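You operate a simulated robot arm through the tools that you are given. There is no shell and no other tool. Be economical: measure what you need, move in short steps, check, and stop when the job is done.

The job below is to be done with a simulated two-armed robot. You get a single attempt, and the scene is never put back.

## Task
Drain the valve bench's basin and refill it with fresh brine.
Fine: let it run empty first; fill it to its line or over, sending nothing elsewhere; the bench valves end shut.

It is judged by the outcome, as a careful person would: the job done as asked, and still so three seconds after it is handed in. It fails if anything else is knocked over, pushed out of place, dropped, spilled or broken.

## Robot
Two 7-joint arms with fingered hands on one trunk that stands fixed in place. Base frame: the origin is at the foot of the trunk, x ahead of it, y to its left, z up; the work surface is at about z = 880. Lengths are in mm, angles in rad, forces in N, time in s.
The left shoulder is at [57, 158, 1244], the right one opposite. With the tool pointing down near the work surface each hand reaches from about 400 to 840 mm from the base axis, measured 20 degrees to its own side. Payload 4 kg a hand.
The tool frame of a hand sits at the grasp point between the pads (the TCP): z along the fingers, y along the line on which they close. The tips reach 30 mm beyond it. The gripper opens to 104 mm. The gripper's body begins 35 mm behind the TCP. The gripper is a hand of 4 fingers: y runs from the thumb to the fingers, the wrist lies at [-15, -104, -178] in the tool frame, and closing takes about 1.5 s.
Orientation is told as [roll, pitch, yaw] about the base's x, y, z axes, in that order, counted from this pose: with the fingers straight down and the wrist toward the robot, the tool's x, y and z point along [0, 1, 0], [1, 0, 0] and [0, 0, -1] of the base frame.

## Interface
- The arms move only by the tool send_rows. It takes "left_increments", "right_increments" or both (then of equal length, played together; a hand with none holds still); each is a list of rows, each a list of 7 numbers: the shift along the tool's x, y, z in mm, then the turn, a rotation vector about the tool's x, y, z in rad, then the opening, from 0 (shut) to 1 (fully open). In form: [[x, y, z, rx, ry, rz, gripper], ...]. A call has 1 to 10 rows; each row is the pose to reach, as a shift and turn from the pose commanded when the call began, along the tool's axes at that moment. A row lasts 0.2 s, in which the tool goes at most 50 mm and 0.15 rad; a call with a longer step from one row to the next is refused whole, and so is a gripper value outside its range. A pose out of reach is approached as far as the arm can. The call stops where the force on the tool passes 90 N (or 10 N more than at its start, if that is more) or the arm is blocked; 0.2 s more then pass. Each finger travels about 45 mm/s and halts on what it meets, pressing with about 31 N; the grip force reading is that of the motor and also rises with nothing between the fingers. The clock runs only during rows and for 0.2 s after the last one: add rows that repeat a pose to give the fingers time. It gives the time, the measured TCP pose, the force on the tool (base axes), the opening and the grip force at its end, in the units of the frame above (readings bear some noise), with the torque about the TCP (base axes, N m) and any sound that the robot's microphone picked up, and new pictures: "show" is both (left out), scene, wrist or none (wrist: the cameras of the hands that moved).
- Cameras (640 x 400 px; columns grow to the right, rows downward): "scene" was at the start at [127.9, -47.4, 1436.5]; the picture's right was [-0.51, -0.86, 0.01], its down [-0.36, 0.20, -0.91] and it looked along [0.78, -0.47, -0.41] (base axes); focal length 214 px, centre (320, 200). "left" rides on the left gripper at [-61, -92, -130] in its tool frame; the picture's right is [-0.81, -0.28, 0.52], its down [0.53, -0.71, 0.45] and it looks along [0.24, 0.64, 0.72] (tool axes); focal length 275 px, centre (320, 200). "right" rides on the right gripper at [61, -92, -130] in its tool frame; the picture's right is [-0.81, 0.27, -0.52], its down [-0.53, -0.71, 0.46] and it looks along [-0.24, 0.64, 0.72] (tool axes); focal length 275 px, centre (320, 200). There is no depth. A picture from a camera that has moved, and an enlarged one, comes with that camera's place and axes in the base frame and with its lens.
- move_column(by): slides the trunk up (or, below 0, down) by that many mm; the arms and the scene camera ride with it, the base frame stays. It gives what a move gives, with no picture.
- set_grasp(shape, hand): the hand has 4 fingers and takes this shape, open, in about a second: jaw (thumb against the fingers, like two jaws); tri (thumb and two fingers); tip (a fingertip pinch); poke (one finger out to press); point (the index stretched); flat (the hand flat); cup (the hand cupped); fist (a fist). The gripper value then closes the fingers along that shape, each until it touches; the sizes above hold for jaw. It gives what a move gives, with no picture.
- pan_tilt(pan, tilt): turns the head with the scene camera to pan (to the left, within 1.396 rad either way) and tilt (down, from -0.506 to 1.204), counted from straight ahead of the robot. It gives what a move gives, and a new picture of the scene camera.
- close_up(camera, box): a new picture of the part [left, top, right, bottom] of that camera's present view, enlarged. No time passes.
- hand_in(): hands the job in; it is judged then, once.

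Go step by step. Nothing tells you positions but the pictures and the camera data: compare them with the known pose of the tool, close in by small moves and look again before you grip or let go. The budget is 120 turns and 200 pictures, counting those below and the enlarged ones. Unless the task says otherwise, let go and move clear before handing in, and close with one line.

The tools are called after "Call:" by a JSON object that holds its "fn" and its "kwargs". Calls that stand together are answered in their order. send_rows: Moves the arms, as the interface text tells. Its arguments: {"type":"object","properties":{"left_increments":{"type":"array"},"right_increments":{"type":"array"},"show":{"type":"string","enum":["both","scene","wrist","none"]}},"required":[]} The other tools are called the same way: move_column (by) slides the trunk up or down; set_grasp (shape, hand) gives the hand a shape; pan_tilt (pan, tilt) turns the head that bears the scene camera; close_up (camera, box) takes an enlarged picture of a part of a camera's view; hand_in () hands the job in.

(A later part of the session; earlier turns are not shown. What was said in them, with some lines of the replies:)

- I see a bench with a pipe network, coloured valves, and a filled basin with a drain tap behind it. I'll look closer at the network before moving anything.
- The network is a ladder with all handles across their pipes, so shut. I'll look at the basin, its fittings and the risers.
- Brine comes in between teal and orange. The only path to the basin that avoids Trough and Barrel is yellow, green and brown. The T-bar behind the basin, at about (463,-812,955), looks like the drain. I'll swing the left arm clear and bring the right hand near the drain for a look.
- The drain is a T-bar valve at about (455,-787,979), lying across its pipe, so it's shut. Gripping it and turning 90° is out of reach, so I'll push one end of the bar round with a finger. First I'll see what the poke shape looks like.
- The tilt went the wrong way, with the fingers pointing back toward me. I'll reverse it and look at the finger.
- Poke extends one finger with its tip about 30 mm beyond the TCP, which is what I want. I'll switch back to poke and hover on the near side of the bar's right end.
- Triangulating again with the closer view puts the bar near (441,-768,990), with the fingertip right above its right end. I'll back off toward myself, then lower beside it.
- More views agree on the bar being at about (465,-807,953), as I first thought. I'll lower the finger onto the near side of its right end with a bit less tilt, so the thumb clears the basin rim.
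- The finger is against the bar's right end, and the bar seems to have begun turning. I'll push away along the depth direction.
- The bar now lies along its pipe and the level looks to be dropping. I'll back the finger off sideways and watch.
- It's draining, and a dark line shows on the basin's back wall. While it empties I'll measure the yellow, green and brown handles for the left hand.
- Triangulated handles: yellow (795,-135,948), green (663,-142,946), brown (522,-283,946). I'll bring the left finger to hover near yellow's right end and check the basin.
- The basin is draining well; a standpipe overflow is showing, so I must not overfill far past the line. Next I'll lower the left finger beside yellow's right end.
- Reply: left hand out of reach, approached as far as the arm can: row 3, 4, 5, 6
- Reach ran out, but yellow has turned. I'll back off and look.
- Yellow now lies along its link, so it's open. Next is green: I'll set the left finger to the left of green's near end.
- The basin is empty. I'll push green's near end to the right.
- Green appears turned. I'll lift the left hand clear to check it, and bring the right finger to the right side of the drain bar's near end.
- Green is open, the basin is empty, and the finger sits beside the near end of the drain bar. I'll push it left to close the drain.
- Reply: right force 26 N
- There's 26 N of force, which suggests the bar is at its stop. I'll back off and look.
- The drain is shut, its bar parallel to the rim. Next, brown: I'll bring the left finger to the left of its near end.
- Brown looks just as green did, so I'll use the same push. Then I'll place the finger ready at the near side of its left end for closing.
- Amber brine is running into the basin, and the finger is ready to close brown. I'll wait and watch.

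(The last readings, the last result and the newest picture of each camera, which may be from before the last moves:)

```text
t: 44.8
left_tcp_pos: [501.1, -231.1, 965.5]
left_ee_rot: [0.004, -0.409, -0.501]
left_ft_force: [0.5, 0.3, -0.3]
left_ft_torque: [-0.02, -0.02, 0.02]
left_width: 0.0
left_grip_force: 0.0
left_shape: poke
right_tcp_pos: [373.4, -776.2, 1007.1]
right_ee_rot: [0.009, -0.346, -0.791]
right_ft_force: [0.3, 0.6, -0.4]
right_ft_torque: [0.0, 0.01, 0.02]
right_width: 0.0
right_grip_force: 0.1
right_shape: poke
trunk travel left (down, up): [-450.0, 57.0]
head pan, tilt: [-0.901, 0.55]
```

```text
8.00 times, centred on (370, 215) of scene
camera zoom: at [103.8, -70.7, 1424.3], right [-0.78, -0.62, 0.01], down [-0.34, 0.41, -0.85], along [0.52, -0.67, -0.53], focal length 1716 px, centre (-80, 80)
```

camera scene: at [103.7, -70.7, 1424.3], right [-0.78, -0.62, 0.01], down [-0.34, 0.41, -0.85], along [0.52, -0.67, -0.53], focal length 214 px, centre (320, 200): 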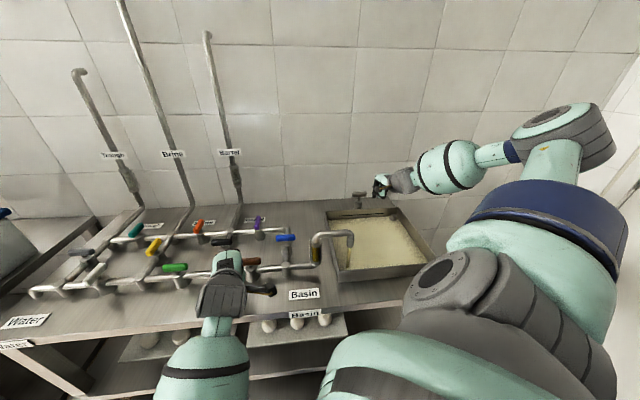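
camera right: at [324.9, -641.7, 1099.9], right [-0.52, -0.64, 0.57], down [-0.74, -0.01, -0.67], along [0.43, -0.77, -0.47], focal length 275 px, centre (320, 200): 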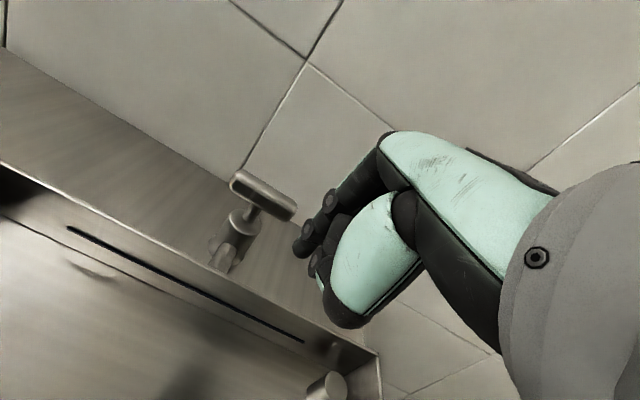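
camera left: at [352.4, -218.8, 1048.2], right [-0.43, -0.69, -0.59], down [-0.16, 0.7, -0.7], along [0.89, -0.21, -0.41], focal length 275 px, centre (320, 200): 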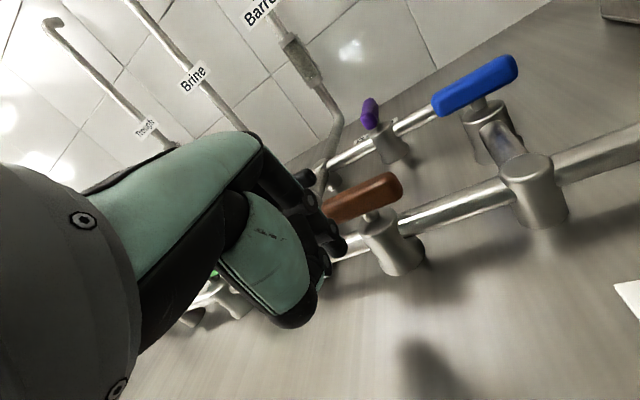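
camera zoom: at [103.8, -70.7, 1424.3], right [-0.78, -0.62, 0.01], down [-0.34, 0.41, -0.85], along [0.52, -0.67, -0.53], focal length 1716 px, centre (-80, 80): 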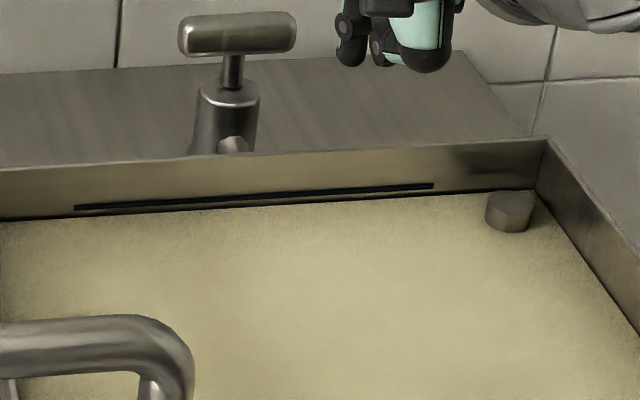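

Call:
{"fn": "send_rows", "kwargs": {"left_increments": [[0, 0, 0, 0, 0, 0, 1], [0, 0, 0, 0, 0, 0, 1], [0, 0, 0, 0, 0, 0, 1], [0, 0, 0, 0, 0, 0, 1], [0, 0, 0, 0, 0, 0, 1], [0, 0, 0, 0, 0, 0, 1], [0, 0, 0, 0, 0, 0, 1], [0, 0, 0, 0, 0, 0, 1], [0, 0, 0, 0, 0, 0, 1], [0, 0, 0, 0, 0, 0, 1]], "show": "none"}}

Call:
{"fn": "send_rows", "kwargs": {"left_increments": [[0, 0, 0, 0, 0, 0, 1], [0, 0, 0, 0, 0, 0, 1], [0, 0, 0, 0, 0, 0, 1], [0, 0, 0, 0, 0, 0, 1], [0, 0, 0, 0, 0, 0, 1]], "show": "none"}}

Call:
{"fn": "close_up", "kwargs": {"camera": "scene", "box": [330, 190, 410, 240]}}

```text
t: 47.0
left_tcp_pos: [502.1, -231.6, 964.4]
left_ee_rot: [0.004, -0.41, -0.503]
left_ft_force: [-0.3, 1.1, 0.4]
left_ft_torque: [-0.01, 0.0, 0.02]
left_width: 0.0
left_grip_force: 0.0
left_shape: poke
right_tcp_pos: [372.4, -777.3, 1008.8]
right_ee_rot: [0.012, -0.347, -0.791]
right_ft_force: [0.9, -0.3, -0.8]
right_ft_torque: [0.0, 0.0, 0.0]
right_width: 0.0
right_grip_force: 0.0
right_shape: poke
trunk travel left (down, up): [-450.0, 57.0]
head pan, tilt: [-0.901, 0.55]
```

```text
t: 48.2
left_tcp_pos: [502.2, -231.2, 965.4]
left_ee_rot: [0.005, -0.411, -0.504]
left_ft_force: [1.1, 0.1, -0.3]
left_ft_torque: [-0.02, -0.01, 0.02]
left_width: 0.1
left_grip_force: 0.1
left_shape: poke
right_tcp_pos: [373.9, -776.3, 1007.5]
right_ee_rot: [0.011, -0.344, -0.79]
right_ft_force: [-0.1, -0.1, -0.7]
right_ft_torque: [0.03, 0.03, 0.01]
right_width: 0.2
right_grip_force: 0.1
right_shape: poke
trunk travel left (down, up): [-450.0, 57.0]
head pan, tilt: [-0.901, 0.55]
```

```text
8.00 times, centred on (370, 215) of scene
camera zoom: at [103.8, -70.7, 1424.3], right [-0.78, -0.62, 0.01], down [-0.34, 0.41, -0.85], along [0.52, -0.67, -0.53], focal length 1716 px, centre (-80, 80)
```

zoom: 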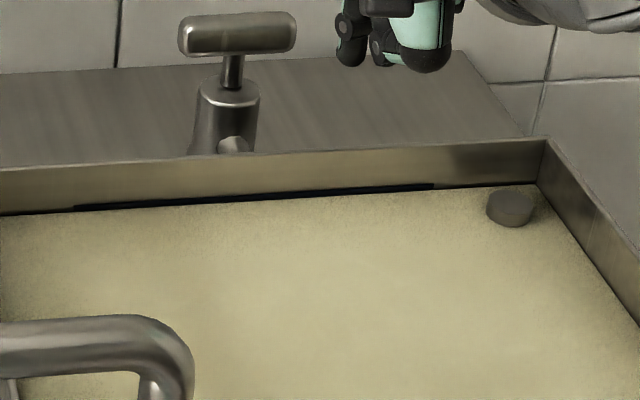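

Call:
{"fn": "send_rows", "kwargs": {"left_increments": [[0, 0, 0, 0, 0, 0, 1], [0, 0, 0, 0, 0, 0, 1], [0, 0, 0, 0, 0, 0, 1], [0, 0, 0, 0, 0, 0, 1], [0, 0, 0, 0, 0, 0, 1], [0, 0, 0, 0, 0, 0, 1], [0, 0, 0, 0, 0, 0, 1], [0, 0, 0, 0, 0, 0, 1]], "show": "none"}}

Call:
{"fn": "close_up", "kwargs": {"camera": "scene", "box": [330, 190, 410, 240]}}

```text
t: 50.0
left_tcp_pos: [502.2, -230.4, 965.2]
left_ee_rot: [0.005, -0.412, -0.502]
left_ft_force: [-0.1, 0.3, 0.2]
left_ft_torque: [0.0, 0.01, 0.01]
left_width: 0.0
left_grip_force: 0.0
left_shape: poke
right_tcp_pos: [373.0, -776.0, 1008.0]
right_ee_rot: [0.01, -0.345, -0.791]
right_ft_force: [1.2, -0.7, -0.4]
right_ft_torque: [0.01, 0.0, 0.05]
right_width: 0.1
right_grip_force: 0.1
right_shape: poke
trunk travel left (down, up): [-450.0, 57.0]
head pan, tilt: [-0.901, 0.55]
```

```text
8.00 times, centred on (370, 215) of scene
camera zoom: at [103.8, -70.7, 1424.3], right [-0.78, -0.62, 0.01], down [-0.34, 0.41, -0.85], along [0.52, -0.67, -0.53], focal length 1716 px, centre (-80, 80)
```

zoom: 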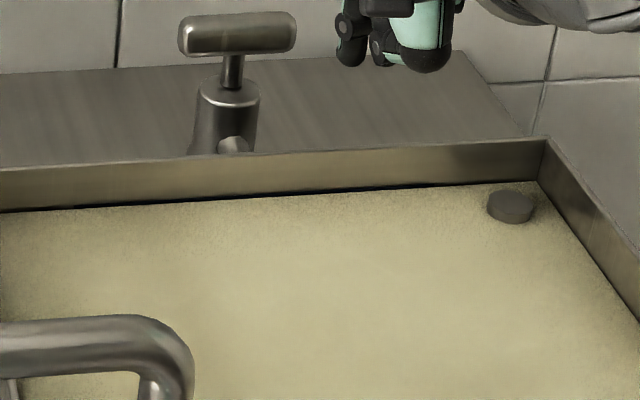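

The line is just covered, so I'll close brown now by pushing its left end away.

Call:
{"fn": "send_rows", "kwargs": {"left_increments": [[-4, 13, 5.5, 0, 0, 0, 1], [-8, 25, 11, 0, 0, 0, 1], [-12, 33, 14, 0, 0, 0, 1], [-16, 41, 17.5, 0, 0, 0, 1], [-20, 47, 20, 0, 0, 0, 1], [-24, 51, 22, 0, 0, 0, 1], [-24, 51, 22, 0, 0, 0, 1]], "show": "wrist"}}

Call:
{"fn": "close_up", "kwargs": {"camera": "scene", "box": [200, 160, 440, 310]}}

```text
t: 51.6
left_tcp_pos: [541.8, -275.3, 965.8]
left_ee_rot: [0.006, -0.414, -0.497]
left_ft_force: [5.6, 31.0, 11.9]
left_ft_torque: [0.35, 0.05, -0.02]
left_width: 0.0
left_grip_force: 0.0
left_shape: poke
right_tcp_pos: [372.8, -771.9, 1011.3]
right_ee_rot: [0.008, -0.348, -0.789]
right_ft_force: [0.3, 0.6, 0.4]
right_ft_torque: [0.0, 0.01, 0.01]
right_width: 0.1
right_grip_force: 0.0
right_shape: poke
trunk travel left (down, up): [-450.0, 57.0]
head pan, tilt: [-0.901, 0.55]
camera left: at [391.1, -262.7, 1048.8], right [-0.42, -0.69, -0.59], down [-0.16, 0.7, -0.7], along [0.89, -0.2, -0.4], focal length 275 px, centre (320, 200)
```

left: 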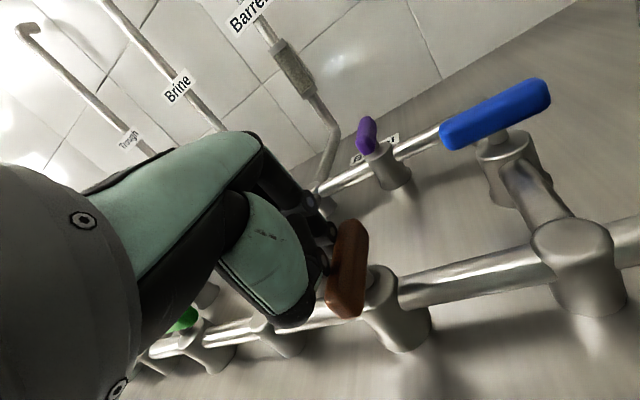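

```text
2.67 times, centred on (320, 235) of scene
camera zoom: at [103.7, -64.9, 1424.7], right [-0.78, -0.62, 0.01], down [-0.34, 0.41, -0.85], along [0.52, -0.67, -0.53], focal length 572 px, centre (320, 107)
```

zoom: 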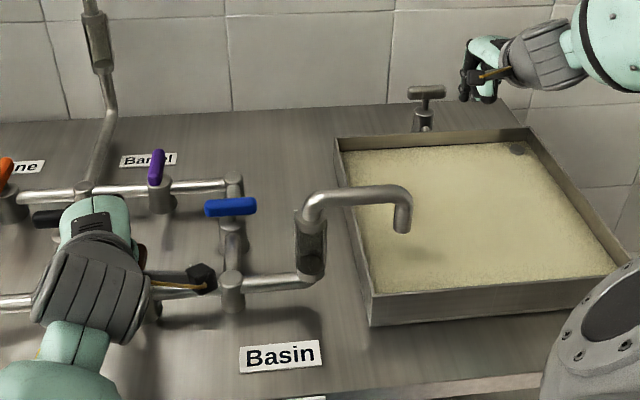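

Flow has stopped and brown is back across its pipe. I'll retreat and hover up near green.

Call:
{"fn": "send_rows", "kwargs": {"left_increments": [[12, 0, 0, 0, 0, 0, 1], [20, -25, -10, 0, 0, 0, 1], [25, -50, -22, 0, 0, 0, 1], [25, -35, -65, 0, 0, 0, 1], [60, -15, -95, 0, 0, 0, 1], [100, -10, -95, 0, 0, 0, 1]], "show": "wrist"}}

Call:
{"fn": "close_up", "kwargs": {"camera": "scene", "box": [140, 190, 340, 320]}}

Call:
{"fn": "close_up", "kwargs": {"camera": "scene", "box": [330, 190, 410, 240]}}

```text
refused: row 5 steps farther than a row can; nothing moved
```

```text
3.08 times, centred on (240, 255) of scene
camera zoom: at [103.7, -64.9, 1424.7], right [-0.78, -0.62, 0.01], down [-0.34, 0.41, -0.85], along [0.52, -0.67, -0.53], focal length 660 px, centre (566, 31)
```

zoom: 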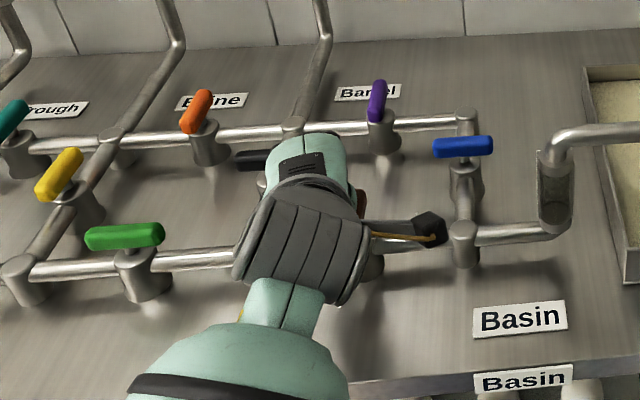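

```text
8.00 times, centred on (370, 215) of scene
camera zoom: at [103.7, -64.9, 1424.7], right [-0.78, -0.62, 0.01], down [-0.34, 0.41, -0.85], along [0.52, -0.67, -0.53], focal length 1716 px, centre (-80, 80)
```

zoom: 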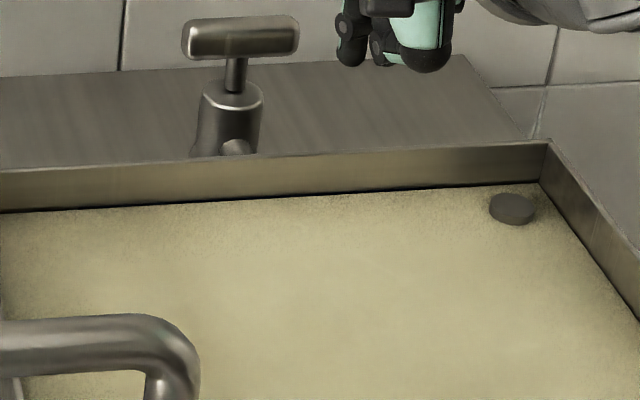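

The level is over the line and below the standpipe top. I'll resend the retreat with smaller steps.

Call:
{"fn": "send_rows", "kwargs": {"left_increments": [[12, 0, 0, 0, 0, 0, 1], [20, -25, -10, 0, 0, 0, 1], [25, -50, -22, 0, 0, 0, 1], [25, -35, -65, 0, 0, 0, 1], [45, -20, -95, 0, 0, 0, 1], [85, -10, -95, 0, 0, 0, 1], [85, -10, -95, 0, 0, 0, 1]], "show": "wrist"}}

Call:
{"fn": "close_up", "kwargs": {"camera": "scene", "box": [140, 190, 340, 320]}}

```text
t: 53.2
left_tcp_pos: [538.0, -183.4, 1049.9]
left_ee_rot: [0.007, -0.409, -0.503]
left_ft_force: [-0.1, 0.7, 0.2]
left_ft_torque: [0.07, 0.03, -0.01]
left_width: 0.1
left_grip_force: 0.0
left_shape: poke
right_tcp_pos: [372.1, -776.9, 1006.0]
right_ee_rot: [0.011, -0.344, -0.79]
right_ft_force: [-0.1, -0.7, -1.0]
right_ft_torque: [-0.02, 0.01, -0.01]
right_width: 0.1
right_grip_force: 0.1
right_shape: poke
trunk travel left (down, up): [-450.0, 57.0]
head pan, tilt: [-0.901, 0.55]
camera left: at [388.2, -171.3, 1131.8], right [-0.43, -0.69, -0.59], down [-0.16, 0.7, -0.7], along [0.89, -0.21, -0.41], focal length 275 px, centre (320, 200)
```

left: 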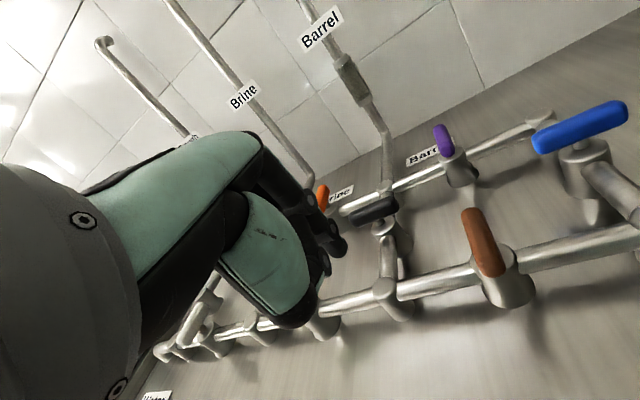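

```text
3.08 times, centred on (240, 255) of scene
camera zoom: at [103.5, -71.9, 1424.3], right [-0.78, -0.62, 0.01], down [-0.34, 0.41, -0.85], along [0.52, -0.67, -0.53], focal length 660 px, centre (566, 31)
```

zoom: 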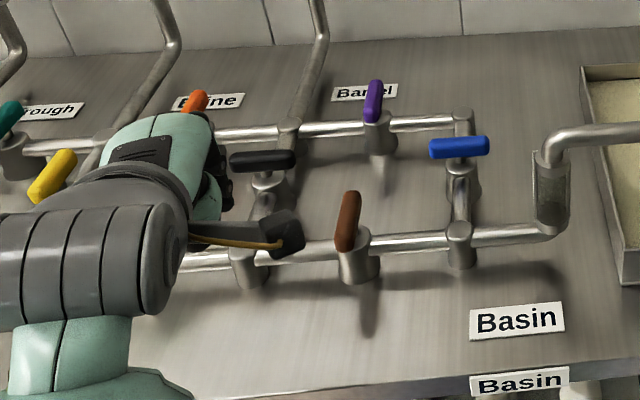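

Brown is shut. Now I'll close green the same way, starting at the near side of its left end.

Call:
{"fn": "send_rows", "kwargs": {"left_increments": [[32, 11, 5, 0, 0, 0, 1], [65, 23, 10, 0, 0, 0, 1], [97, 35, 15, 0, 0, 0, 1], [129, 46, 20, 0, 0, 0, 1], [129, 30, 57, 0, 0, 0, 1], [129, 14, 95, 0, 0, 0, 1], [129, 14, 95, 0, 0, 0, 1]], "show": "wrist"}}

Call:
{"fn": "close_up", "kwargs": {"camera": "scene", "box": [80, 190, 280, 320]}}

```text
t: 54.8
left_tcp_pos: [645.1, -93.8, 967.8]
left_ee_rot: [0.006, -0.41, -0.5]
left_ft_force: [-0.1, 0.9, 0.1]
left_ft_torque: [0.0, 0.01, -0.01]
left_width: 0.0
left_grip_force: 0.0
left_shape: poke
right_tcp_pos: [373.2, -776.0, 1007.6]
right_ee_rot: [0.01, -0.345, -0.79]
right_ft_force: [-0.7, 0.6, 0.8]
right_ft_torque: [0.0, 0.03, 0.01]
right_width: 0.0
right_grip_force: 0.1
right_shape: poke
trunk travel left (down, up): [-450.0, 57.0]
head pan, tilt: [-0.901, 0.55]
camera left: at [494.8, -81.6, 1050.9], right [-0.43, -0.69, -0.59], down [-0.16, 0.7, -0.7], along [0.89, -0.21, -0.41], focal length 275 px, centre (320, 200)
```

left: 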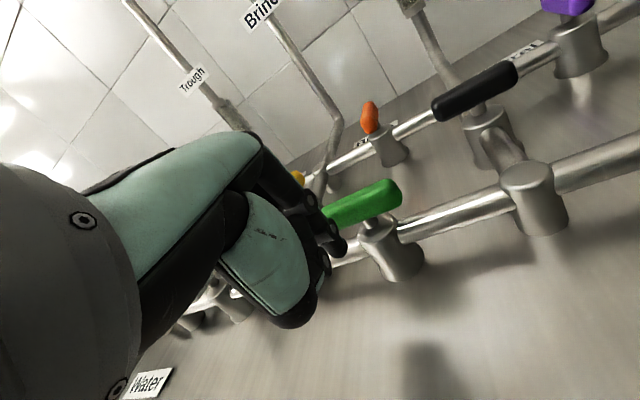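

```text
3.08 times, centred on (180, 255) of scene
camera zoom: at [104.4, -70.7, 1424.3], right [-0.78, -0.62, 0.01], down [-0.34, 0.41, -0.85], along [0.52, -0.67, -0.53], focal length 660 px, centre (751, 31)
```

zoom: 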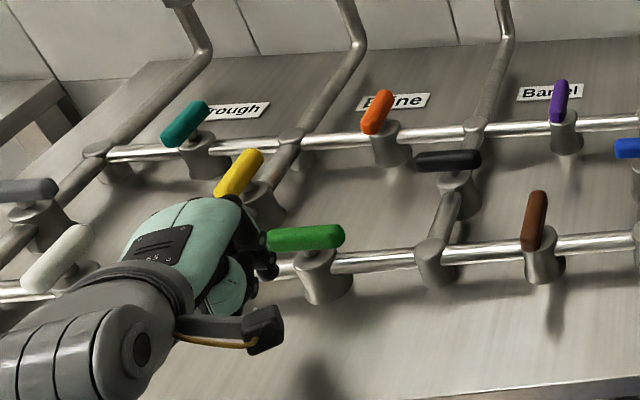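

Call:
{"fn": "send_rows", "kwargs": {"left_increments": [[-4, 12, 5, 0, 0, 0, 1], [-8, 22, 10, 0, 0, 0, 1], [-12, 31, 13, 0, 0, 0, 1], [-16, 39, 16.5, 0, 0, 0, 1], [-20, 45, 19, 0, 0, 0, 1], [-24, 49, 21, 0, 0, 0, 1], [-24, 49, 21, 0, 0, 0, 1]], "show": "wrist"}}

Call:
{"fn": "send_rows", "kwargs": {"left_increments": [[12, 0, 0, 0, 0, 0, 1], [20, -25, -10, 0, 0, 0, 1], [25, -50, -22, 0, 0, 0, 1], [25, -35, -65, 0, 0, 0, 1], [25, -20, -100, 0, 0, 0, 1], [25, -20, -100, 0, 0, 0, 1]], "show": "wrist"}}

Call:
{"fn": "close_up", "kwargs": {"camera": "scene", "box": [80, 190, 280, 320]}}

```text
t: 56.4
left_tcp_pos: [683.0, -134.0, 968.6]
left_ee_rot: [0.008, -0.412, -0.497]
left_ft_force: [7.9, 27.7, 2.3]
left_ft_torque: [0.35, -0.13, 0.16]
left_width: 0.1
left_grip_force: 0.2
left_shape: poke
right_tcp_pos: [373.4, -773.0, 1011.2]
right_ee_rot: [0.006, -0.347, -0.786]
right_ft_force: [0.9, -1.1, 0.3]
right_ft_torque: [-0.02, -0.01, -0.02]
right_width: 0.1
right_grip_force: 0.1
right_shape: poke
trunk travel left (down, up): [-450.0, 57.0]
head pan, tilt: [-0.901, 0.55]
camera left: at [533.2, -122.5, 1051.5], right [-0.42, -0.69, -0.59], down [-0.16, 0.7, -0.7], along [0.89, -0.2, -0.4], focal length 275 px, centre (320, 200)
```

left: 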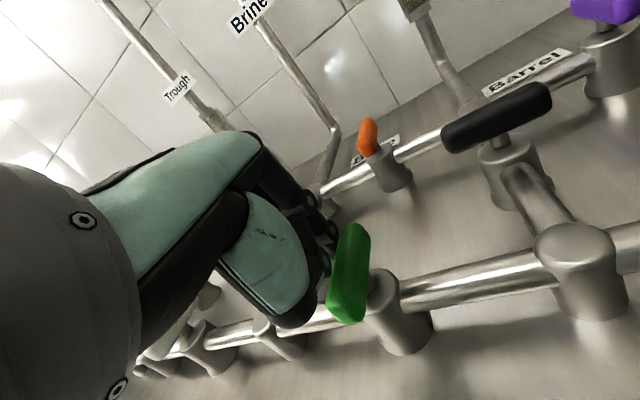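

```text
t: 57.8
left_tcp_pos: [642.3, -90.1, 1053.7]
left_ee_rot: [0.005, -0.411, -0.502]
left_ft_force: [-1.0, -1.0, -0.1]
left_ft_torque: [-0.04, -0.04, 0.06]
left_width: 0.1
left_grip_force: 0.1
left_shape: poke
right_tcp_pos: [371.9, -775.9, 1007.9]
right_ee_rot: [0.011, -0.346, -0.79]
right_ft_force: [-0.1, -0.4, -0.6]
right_ft_torque: [-0.01, 0.01, 0.02]
right_width: 0.1
right_grip_force: 0.1
right_shape: poke
trunk travel left (down, up): [-450.0, 57.0]
head pan, tilt: [-0.901, 0.55]
camera left: at [492.1, -77.0, 1137.1], right [-0.43, -0.69, -0.59], down [-0.16, 0.7, -0.7], along [0.89, -0.21, -0.41], focal length 275 px, centre (320, 200)
```

left: 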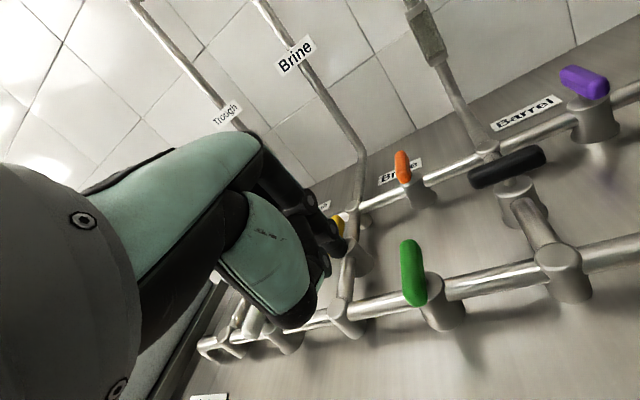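

```text
3.08 times, centred on (180, 255) of scene
camera zoom: at [103.2, -70.5, 1424.4], right [-0.78, -0.62, 0.01], down [-0.34, 0.41, -0.85], along [0.52, -0.67, -0.53], focal length 660 px, centre (751, 31)
```

zoom: 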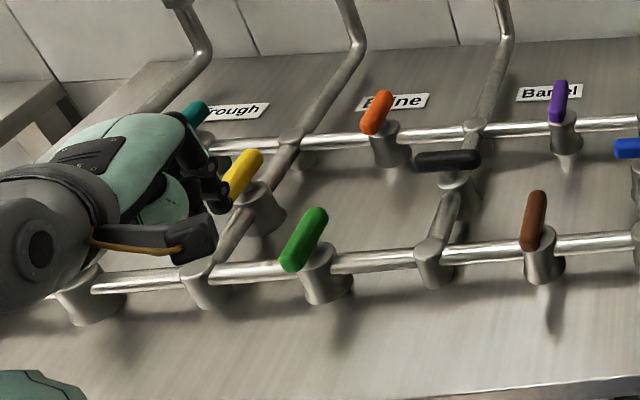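

Green is shut. For yellow, the right hand suits the push better (near end, from the right). I'll withdraw the left arm and carry the right hand up and across.

Call:
{"fn": "send_rows", "kwargs": {"left_increments": [[8, -15, -30, 0, 0, 0, 1], [16, -35, -58, 0, 0, 0, 1], [26, -57, -85, 0, 0, 0, 1], [36, -79, -112, 0, 0, 0, 1], [46, -101, -139, 0, 0, 0, 1], [56, -122, -166, 0, 0, 0, 1], [66, -143, -193, 0, 0, 0, 1], [75, -162, -218, 0, 0, 0, 1], [85, -181, -243, 0, 0, 0, 1], [85, -181, -243, 0, 0, 0, 1]], "right_increments": [[0, 15, -42, 0, 0, 0, 1], [0, 30, -85, 0, 0, 0, 1], [44, 21, -94, 0, 0.012, -0.035, 1], [89, 12, -102, 0, 0.025, -0.07, 1], [133, 3, -111, 0, 0.037, -0.105, 1], [178, -6, -120, 0, 0.05, -0.14, 1], [222, -15, -129, 0, 0.062, -0.175, 1], [267, -24, -137, 0, 0.075, -0.21, 1], [311, -33, -146, 0, 0.087, -0.245, 1], [356, -42, -155, 0, 0.1, -0.28, 1]], "show": "scene"}}

```text
t: 60.0
left_tcp_pos: [452.9, 108.3, 1203.2]
left_ee_rot: [0.004, -0.408, -0.501]
left_ft_force: [0.1, -1.1, -0.5]
left_ft_torque: [0.0, -0.01, -0.02]
left_width: 0.0
left_grip_force: 0.0
left_shape: poke
right_tcp_pos: [561.1, -456.0, 1141.3]
right_ee_rot: [0.003, -0.347, -0.487]
right_ft_force: [0.4, 0.7, -0.2]
right_ft_torque: [-0.01, -0.03, -0.05]
right_width: 0.0
right_grip_force: 0.1
right_shape: poke
trunk travel left (down, up): [-450.0, 57.0]
head pan, tilt: [-0.901, 0.55]
camera scene: at [106.5, -69.9, 1424.1], right [-0.78, -0.62, 0.01], down [-0.34, 0.41, -0.85], along [0.52, -0.67, -0.53], focal length 214 px, centre (320, 200)
```

scene: 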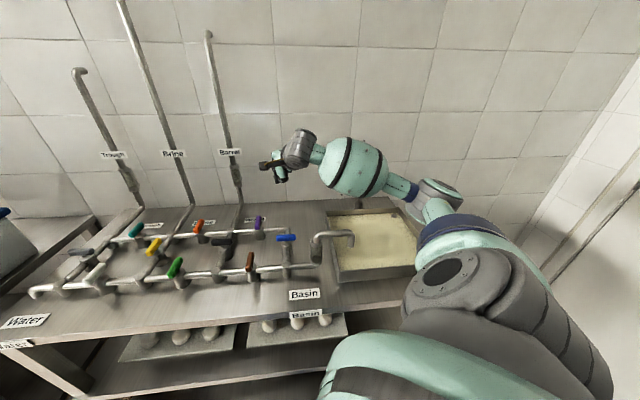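

Call:
{"fn": "send_rows", "kwargs": {"right_increments": [[40, -1, 9, 0, 0.011, -0.03, 1], [80, -2, 18, 0, 0.022, -0.06, 1], [120, -4, 27, 0, 0.033, -0.09, 1], [160, -5, 36, 0, 0.044, -0.12, 1], [200, -6, 45, 0, 0.055, -0.15, 1], [240, -7, 54, 0, 0.066, -0.18, 1], [280, -9, 63, 0, 0.077, -0.21, 1], [320, -10, 72, 0, 0.087, -0.24, 1], [361, -11, 82, 0, 0.097, -0.27, 1], [361, -11, 82, 0, 0.097, -0.27, 1]]}}

Call:
{"fn": "close_up", "kwargs": {"camera": "scene", "box": [80, 190, 280, 320]}}

```text
t: 62.2
left_tcp_pos: [451.8, 107.2, 1204.1]
left_ee_rot: [0.011, -0.411, -0.502]
left_ft_force: [-1.2, 0.4, -0.1]
left_ft_torque: [0.03, -0.02, -0.03]
left_width: 0.1
left_grip_force: 0.1
left_shape: poke
right_tcp_pos: [743.5, -148.7, 1064.9]
right_ee_rot: [0.005, -0.352, -0.202]
right_ft_force: [-1.0, 0.3, -0.5]
right_ft_torque: [0.03, 0.04, 0.0]
right_width: 0.0
right_grip_force: 0.1
right_shape: poke
trunk travel left (down, up): [-450.0, 57.0]
head pan, tilt: [-0.901, 0.55]
camera scene: at [104.2, -71.6, 1424.3], right [-0.78, -0.62, 0.01], down [-0.34, 0.41, -0.85], along [0.52, -0.67, -0.53], focal length 214 px, centre (320, 200)
camera right: at [628.2, -63.6, 1156.0], right [-0.08, -0.81, 0.58], down [-0.61, -0.42, -0.68], along [0.79, -0.41, -0.46], focal length 275 px, centre (320, 200)
```

scene: 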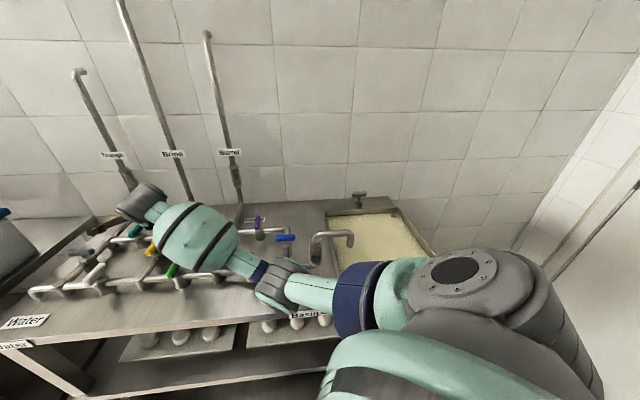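
right: 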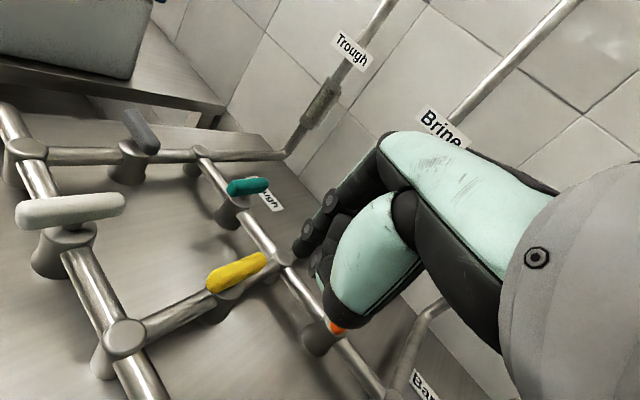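

```text
3.08 times, centred on (180, 255) of scene
camera zoom: at [104.2, -71.6, 1424.3], right [-0.78, -0.62, 0.01], down [-0.34, 0.41, -0.85], along [0.52, -0.67, -0.53], focal length 660 px, centre (751, 31)
```

zoom: 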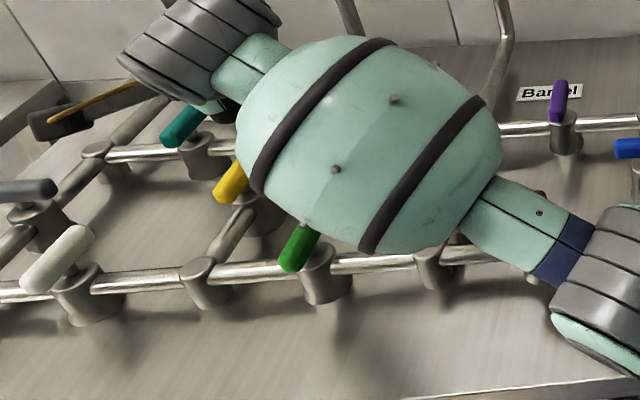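

The right finger is above the start point, just right of yellow's near end. I'll raise the trunk so the elbow stays high, then lower the hand.

Call:
{"fn": "move_column", "kwargs": {"by": 55}}

Call:
{"fn": "send_rows", "kwargs": {"right_increments": [[3, -11, 37, 0, 0, 0, 1], [6, -22, 73, 0, 0, 0, 1], [9, -33, 105, 0, 0, 0, 1], [9, -33, 105, 0, 0, 0, 1]]}}

```text
t: 63.1
left_tcp_pos: [452.8, 108.0, 1258.0]
left_ee_rot: [0.008, -0.41, -0.502]
left_ft_force: [-0.3, -0.9, 0.5]
left_ft_torque: [-0.01, -0.01, -0.02]
left_width: 0.0
left_grip_force: 0.1
left_shape: poke
right_tcp_pos: [743.7, -147.2, 1119.6]
right_ee_rot: [0.006, -0.351, -0.202]
right_ft_force: [0.6, -0.2, 0.1]
right_ft_torque: [0.01, 0.06, -0.03]
right_width: 0.1
right_grip_force: 0.1
right_shape: poke
trunk travel left (down, up): [-505.0, 2.0]
head pan, tilt: [-0.901, 0.55]
```

```text
t: 64.1
left_tcp_pos: [450.9, 109.1, 1257.7]
left_ee_rot: [0.007, -0.41, -0.504]
left_ft_force: [0.8, 0.2, -0.5]
left_ft_torque: [-0.02, 0.0, -0.01]
left_width: 0.0
left_grip_force: 0.0
left_shape: poke
right_tcp_pos: [751.4, -139.1, 1009.3]
right_ee_rot: [0.007, -0.35, -0.202]
right_ft_force: [-0.6, -0.4, 0.1]
right_ft_torque: [-0.01, -0.03, 0.03]
right_width: 0.0
right_grip_force: 0.0
right_shape: poke
trunk travel left (down, up): [-505.0, 2.0]
head pan, tilt: [-0.901, 0.55]
camera scene: at [105.0, -70.6, 1478.3], right [-0.78, -0.62, 0.01], down [-0.34, 0.41, -0.85], along [0.52, -0.67, -0.53], focal length 214 px, centre (320, 200)
camera right: at [634.2, -54.3, 1100.7], right [-0.08, -0.81, 0.58], down [-0.61, -0.42, -0.68], along [0.79, -0.41, -0.46], focal length 275 px, centre (320, 200)
```

scene: 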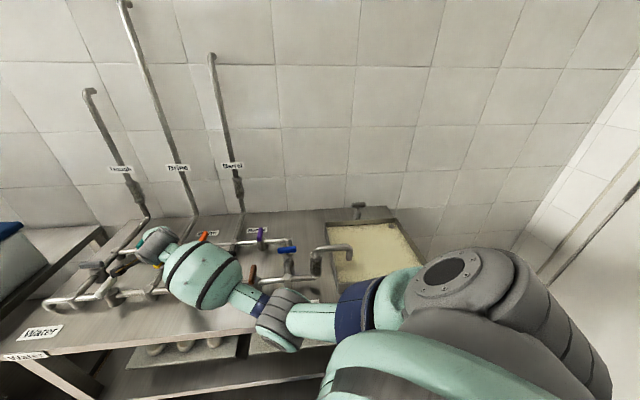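
right: 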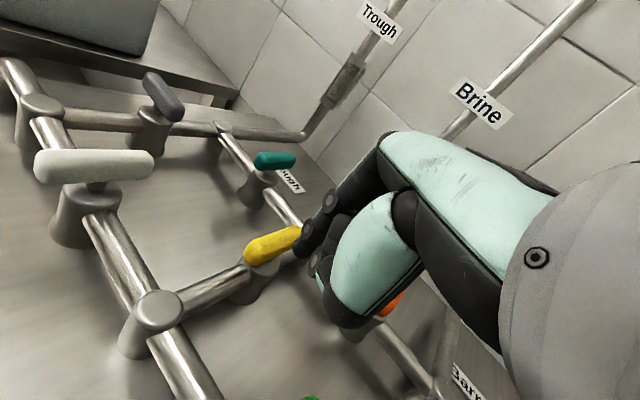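

Call:
{"fn": "send_rows", "kwargs": {"right_increments": [[2, -6, 19, 0, 0, 0, 1], [2, -13, 38, 0, 0, 0, 1], [2, -13, 38, 0, 0, 0, 1]], "show": "wrist"}}

Call:
{"fn": "close_up", "kwargs": {"camera": "right", "box": [180, 140, 380, 340]}}

Call:
{"fn": "close_up", "kwargs": {"camera": "scene", "box": [60, 200, 300, 350]}}

```text
t: 64.9
left_tcp_pos: [450.7, 110.0, 1257.4]
left_ee_rot: [0.007, -0.411, -0.502]
left_ft_force: [0.0, 0.0, 0.4]
left_ft_torque: [0.01, 0.0, 0.02]
left_width: 0.1
left_grip_force: 0.0
left_shape: poke
right_tcp_pos: [752.2, -136.2, 969.5]
right_ee_rot: [0.006, -0.35, -0.202]
right_ft_force: [0.0, 0.7, 0.5]
right_ft_torque: [0.01, 0.0, 0.02]
right_width: 0.0
right_grip_force: 0.0
right_shape: poke
trunk travel left (down, up): [-505.0, 2.0]
head pan, tilt: [-0.901, 0.55]
camera right: at [636.2, -51.4, 1059.7], right [-0.08, -0.81, 0.58], down [-0.61, -0.42, -0.68], along [0.79, -0.41, -0.46], focal length 275 px, centre (320, 200)
```

right: 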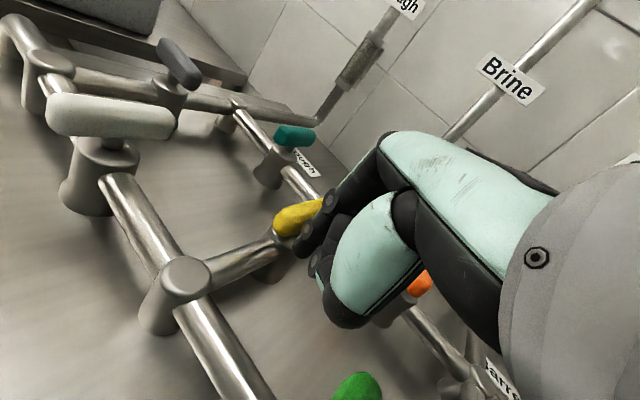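

```text
2.00 times, centred on (280, 240) of right
camera zoom: at [636.2, -51.4, 1059.7], right [-0.08, -0.81, 0.58], down [-0.61, -0.42, -0.68], along [0.79, -0.41, -0.46], focal length 551 px, centre (400, 120)
```

zoom: 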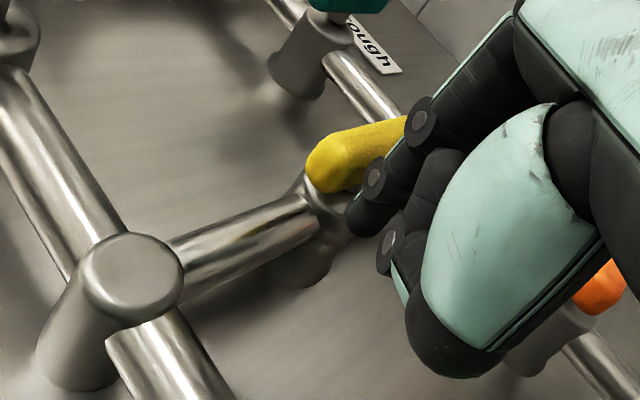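

```text
2.67 times, centred on (180, 275) of scene
camera zoom: at [105.0, -70.7, 1478.3], right [-0.78, -0.62, 0.01], down [-0.34, 0.41, -0.85], along [0.52, -0.67, -0.53], focal length 572 px, centre (693, 0)
```

zoom: 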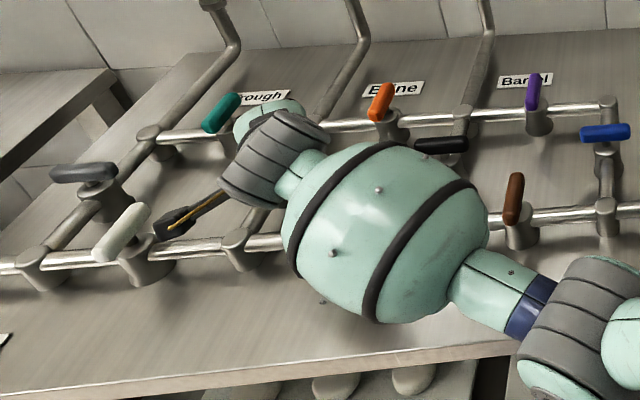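

Call:
{"fn": "send_rows", "kwargs": {"right_increments": [[8, 5, 2, 0, 0, 0, 1], [16, 10.5, 4, 0, 0, 0, 1], [24, 16, 6, 0, 0, 0, 1], [32, 22, 8, 0, 0, 0, 1], [39, 28, 10, 0, 0, 0, 1], [39, 28, 10, 0, 0, 0, 1]], "show": "wrist"}}

Call:
{"fn": "close_up", "kwargs": {"camera": "right", "box": [180, 140, 380, 340]}}

```text
t: 66.3
left_tcp_pos: [449.8, 109.0, 1258.0]
left_ee_rot: [0.007, -0.412, -0.502]
left_ft_force: [-0.5, 0.4, -0.3]
left_ft_torque: [-0.01, 0.01, 0.03]
left_width: 0.0
left_grip_force: 0.1
left_shape: poke
right_tcp_pos: [790.1, -102.6, 970.2]
right_ee_rot: [0.006, -0.353, -0.204]
right_ft_force: [-4.7, 4.9, 3.5]
right_ft_torque: [-0.01, 0.0, -0.02]
right_width: 0.0
right_grip_force: 0.0
right_shape: poke
trunk travel left (down, up): [-505.0, 2.0]
head pan, tilt: [-0.901, 0.55]
camera right: at [673.7, -18.1, 1060.4], right [-0.08, -0.81, 0.57], down [-0.61, -0.42, -0.68], along [0.79, -0.41, -0.46], focal length 275 px, centre (320, 200)
```

right: 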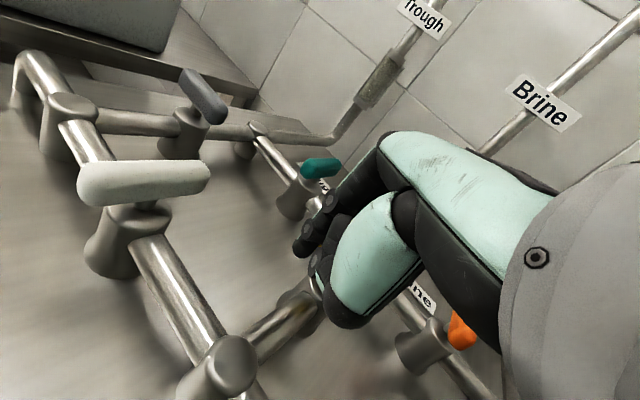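

```text
2.00 times, centred on (280, 240) of right
camera zoom: at [673.7, -18.1, 1060.4], right [-0.08, -0.81, 0.57], down [-0.61, -0.42, -0.68], along [0.79, -0.41, -0.46], focal length 551 px, centre (400, 120)
```

zoom: 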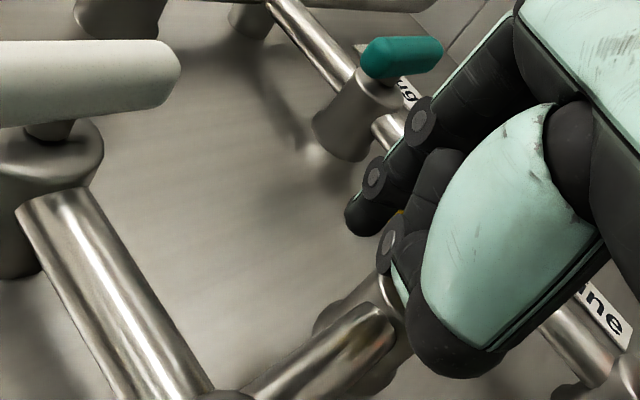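

Call:
{"fn": "send_rows", "kwargs": {"right_increments": [[-2.5, 4, 1.5, 0, 0, 0, 1], [-2.5, 4, 1.5, 0, 0, 0, 1], [8, -15, -6, 0, 0, 0, 1], [20, -35, -13, 0, 0, 0, 1], [10, -20, -55, 0, 0, 0, 1], [-10, -10, -95, 0, 0, 0, 1], [-40, -10, -120, 0, 0, 0, 1]], "show": "wrist"}}

```text
t: 67.9
left_tcp_pos: [450.6, 108.9, 1258.7]
left_ee_rot: [0.006, -0.411, -0.503]
left_ft_force: [-0.5, 0.0, -0.4]
left_ft_torque: [0.0, -0.01, 0.01]
left_width: 0.2
left_grip_force: 0.0
left_shape: poke
right_tcp_pos: [731.9, -132.2, 1078.3]
right_ee_rot: [0.006, -0.35, -0.203]
right_ft_force: [-0.7, -0.3, -0.4]
right_ft_torque: [0.02, 0.0, 0.03]
right_width: 0.5
right_grip_force: 0.0
right_shape: poke
trunk travel left (down, up): [-505.0, 2.0]
head pan, tilt: [-0.901, 0.55]
camera right: at [614.8, -47.2, 1169.7], right [-0.08, -0.81, 0.58], down [-0.61, -0.42, -0.68], along [0.79, -0.41, -0.46], focal length 275 px, centre (320, 200)
```

right: 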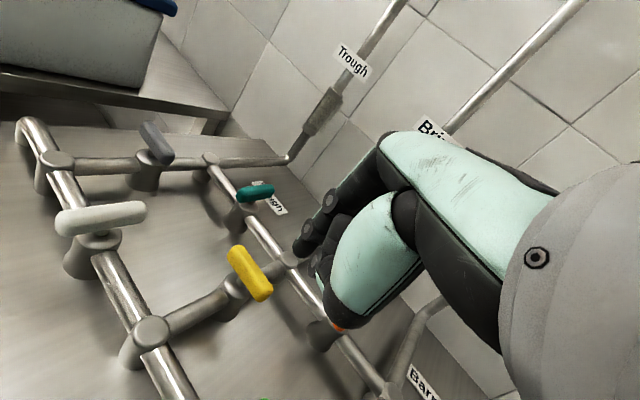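

Yellow is shut. I'll withdraw the right arm for a final overall look.

Call:
{"fn": "send_rows", "kwargs": {"right_increments": [[-30, -5, -30, 0, 0, 0, 1], [-70, -10, -45, 0, 0, 0, 1], [-110, -18, -58, 0, 0, 0, 1], [-150, -26, -70, 0, 0, 0, 1], [-190, -34, -82, 0, 0, 0, 1], [-230, -42, -94, 0, 0, 0, 1], [-270, -50, -106, 0, 0, 0, 1], [-310, -57, -118, 0, 0, 0, 1], [-347, -63, -129, 0, 0, 0, 1], [-347, -63, -129, 0, 0, 0, 1]], "show": "scene"}}

Call:
{"fn": "close_up", "kwargs": {"camera": "scene", "box": [40, 200, 320, 350]}}

Call:
{"fn": "close_up", "kwargs": {"camera": "scene", "box": [290, 190, 440, 300]}}

```text
t: 70.1
left_tcp_pos: [451.2, 108.1, 1257.8]
left_ee_rot: [0.007, -0.409, -0.501]
left_ft_force: [0.3, -0.3, -0.1]
left_ft_torque: [-0.02, -0.02, -0.02]
left_width: 0.0
left_grip_force: 0.1
left_shape: poke
right_tcp_pos: [562.5, -454.8, 1177.0]
right_ee_rot: [0.003, -0.349, -0.203]
right_ft_force: [-0.7, 0.2, 0.5]
right_ft_torque: [0.01, -0.03, -0.03]
right_width: 0.0
right_grip_force: 0.0
right_shape: poke
trunk travel left (down, up): [-505.0, 2.0]
head pan, tilt: [-0.901, 0.55]
camera scene: at [105.3, -69.9, 1478.3], right [-0.78, -0.62, 0.01], down [-0.34, 0.41, -0.85], along [0.52, -0.67, -0.53], focal length 214 px, centre (320, 200)
```

scene: 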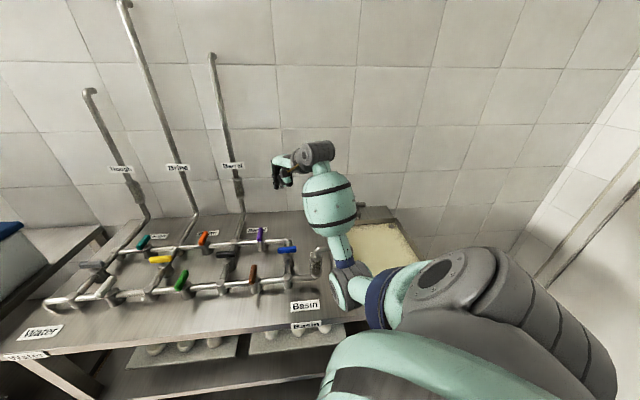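

```text
2.29 times, centred on (180, 275) of scene
camera zoom: at [105.3, -69.9, 1478.3], right [-0.78, -0.62, 0.01], down [-0.34, 0.41, -0.85], along [0.52, -0.67, -0.53], focal length 490 px, centre (640, 29)
```

zoom: 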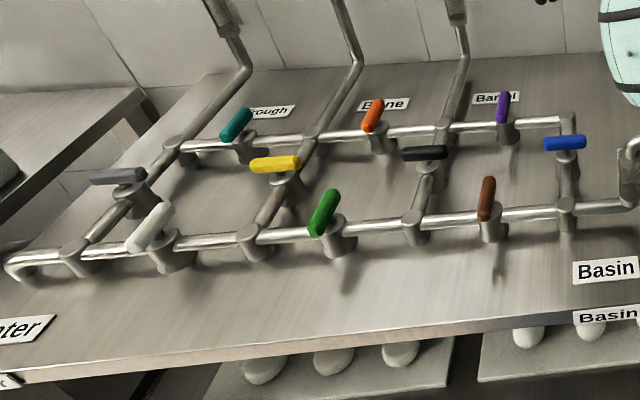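

```text
3.64 times, centred on (365, 245) of scene
camera zoom: at [105.3, -69.9, 1478.3], right [-0.78, -0.62, 0.01], down [-0.34, 0.41, -0.85], along [0.52, -0.67, -0.53], focal length 780 px, centre (156, 36)
```

zoom: 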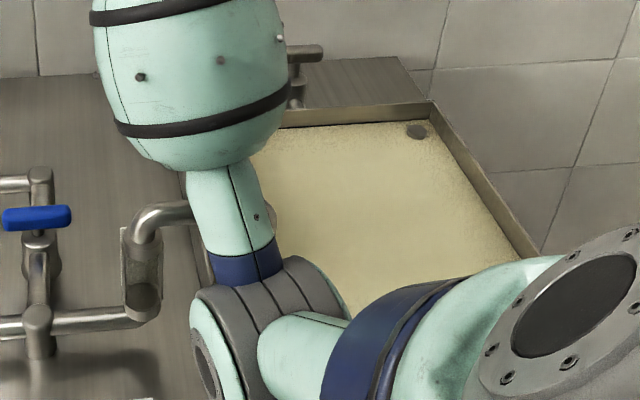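

All the bench valves lie across their pipes and the hands are clear. I'll tuck the right arm back for an unobstructed check of the basin.

Call:
{"fn": "send_rows", "kwargs": {"right_increments": [[0, 13, -37, 0, 0, 0, 1], [-4, -25, -55, 0, 0, 0, 1], [-8, -63, -73, 0, 0, 0, 1], [-12, -101, -90, 0, 0, 0, 1], [-15, -139, -108, 0, 0, 0, 1], [-18, -177, -125, 0, 0, 0, 1], [-20, -215, -142, 0, 0, 0, 1], [-20, -215, -142, 0, 0, 0, 1]], "show": "scene"}}

Call:
{"fn": "close_up", "kwargs": {"camera": "scene", "box": [290, 190, 440, 300]}}

```text
t: 71.9
left_tcp_pos: [452.5, 108.5, 1257.9]
left_ee_rot: [0.007, -0.409, -0.503]
left_ft_force: [-0.1, 0.4, 0.7]
left_ft_torque: [-0.02, 0.0, -0.04]
left_width: 0.0
left_grip_force: 0.2
left_shape: poke
right_tcp_pos: [332.1, -459.7, 1246.1]
right_ee_rot: [0.006, -0.35, -0.203]
right_ft_force: [-0.1, 0.6, 0.2]
right_ft_torque: [-0.01, -0.04, 0.0]
right_width: 0.0
right_grip_force: 0.1
right_shape: poke
right hand out of reach, approached as far as the arm can: row 6, 7, 8
trunk travel left (down, up): [-505.0, 2.0]
head pan, tilt: [-0.901, 0.55]
camera scene: at [105.0, -70.1, 1478.3], right [-0.78, -0.62, 0.01], down [-0.34, 0.41, -0.85], along [0.52, -0.67, -0.53], focal length 214 px, centre (320, 200)
```

scene: 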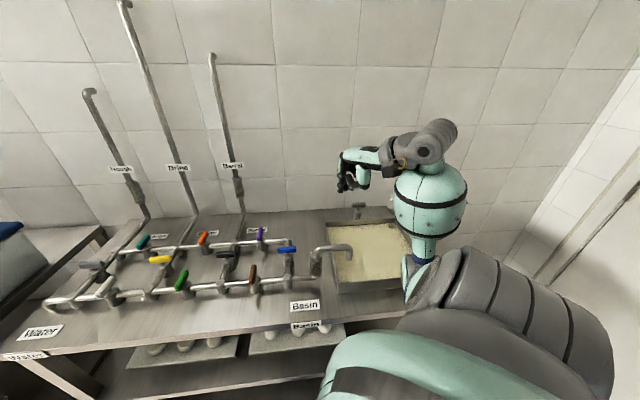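

```text
3.64 times, centred on (365, 245) of scene
camera zoom: at [105.0, -70.1, 1478.3], right [-0.78, -0.62, 0.01], down [-0.34, 0.41, -0.85], along [0.52, -0.67, -0.53], focal length 780 px, centre (156, 36)
```

zoom: 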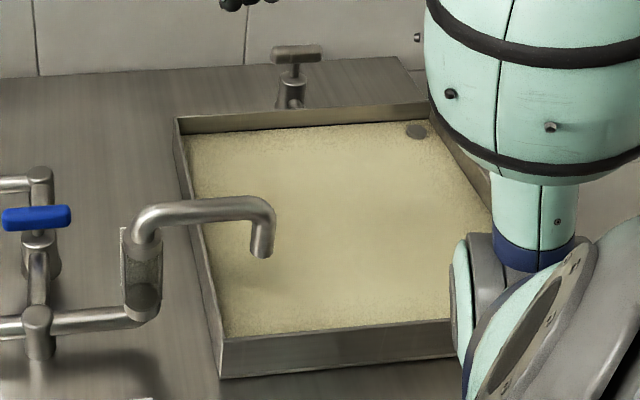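

Call:
{"fn": "close_up", "kwargs": {"camera": "scene", "box": [325, 200, 415, 250]}}

```text
7.11 times, centred on (370, 225) of scene
camera zoom: at [105.0, -70.1, 1478.3], right [-0.78, -0.62, 0.01], down [-0.34, 0.41, -0.85], along [0.52, -0.67, -0.53], focal length 1525 px, centre (-36, 22)
```

zoom: 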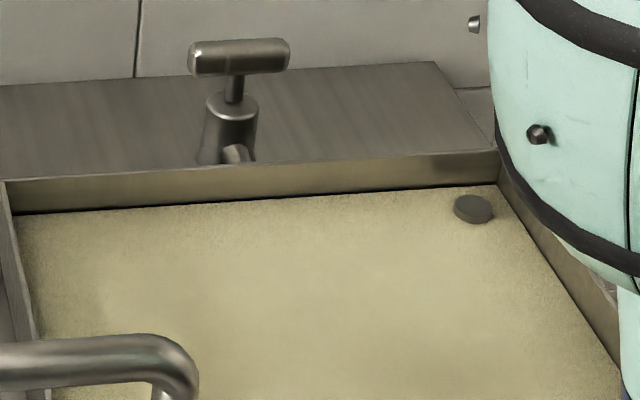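

The fill line is covered, the level is steady, all valves and the drain are shut, and both hands are clear. Handing in.

Call:
{"fn": "hand_in", "kwargs": {}}

```text
The job is handed in.
```

The basin was drained empty and refilled with fresh brine to just over its line. Nothing went to the Trough or Barrel, and the drain and all bench valves are shut.
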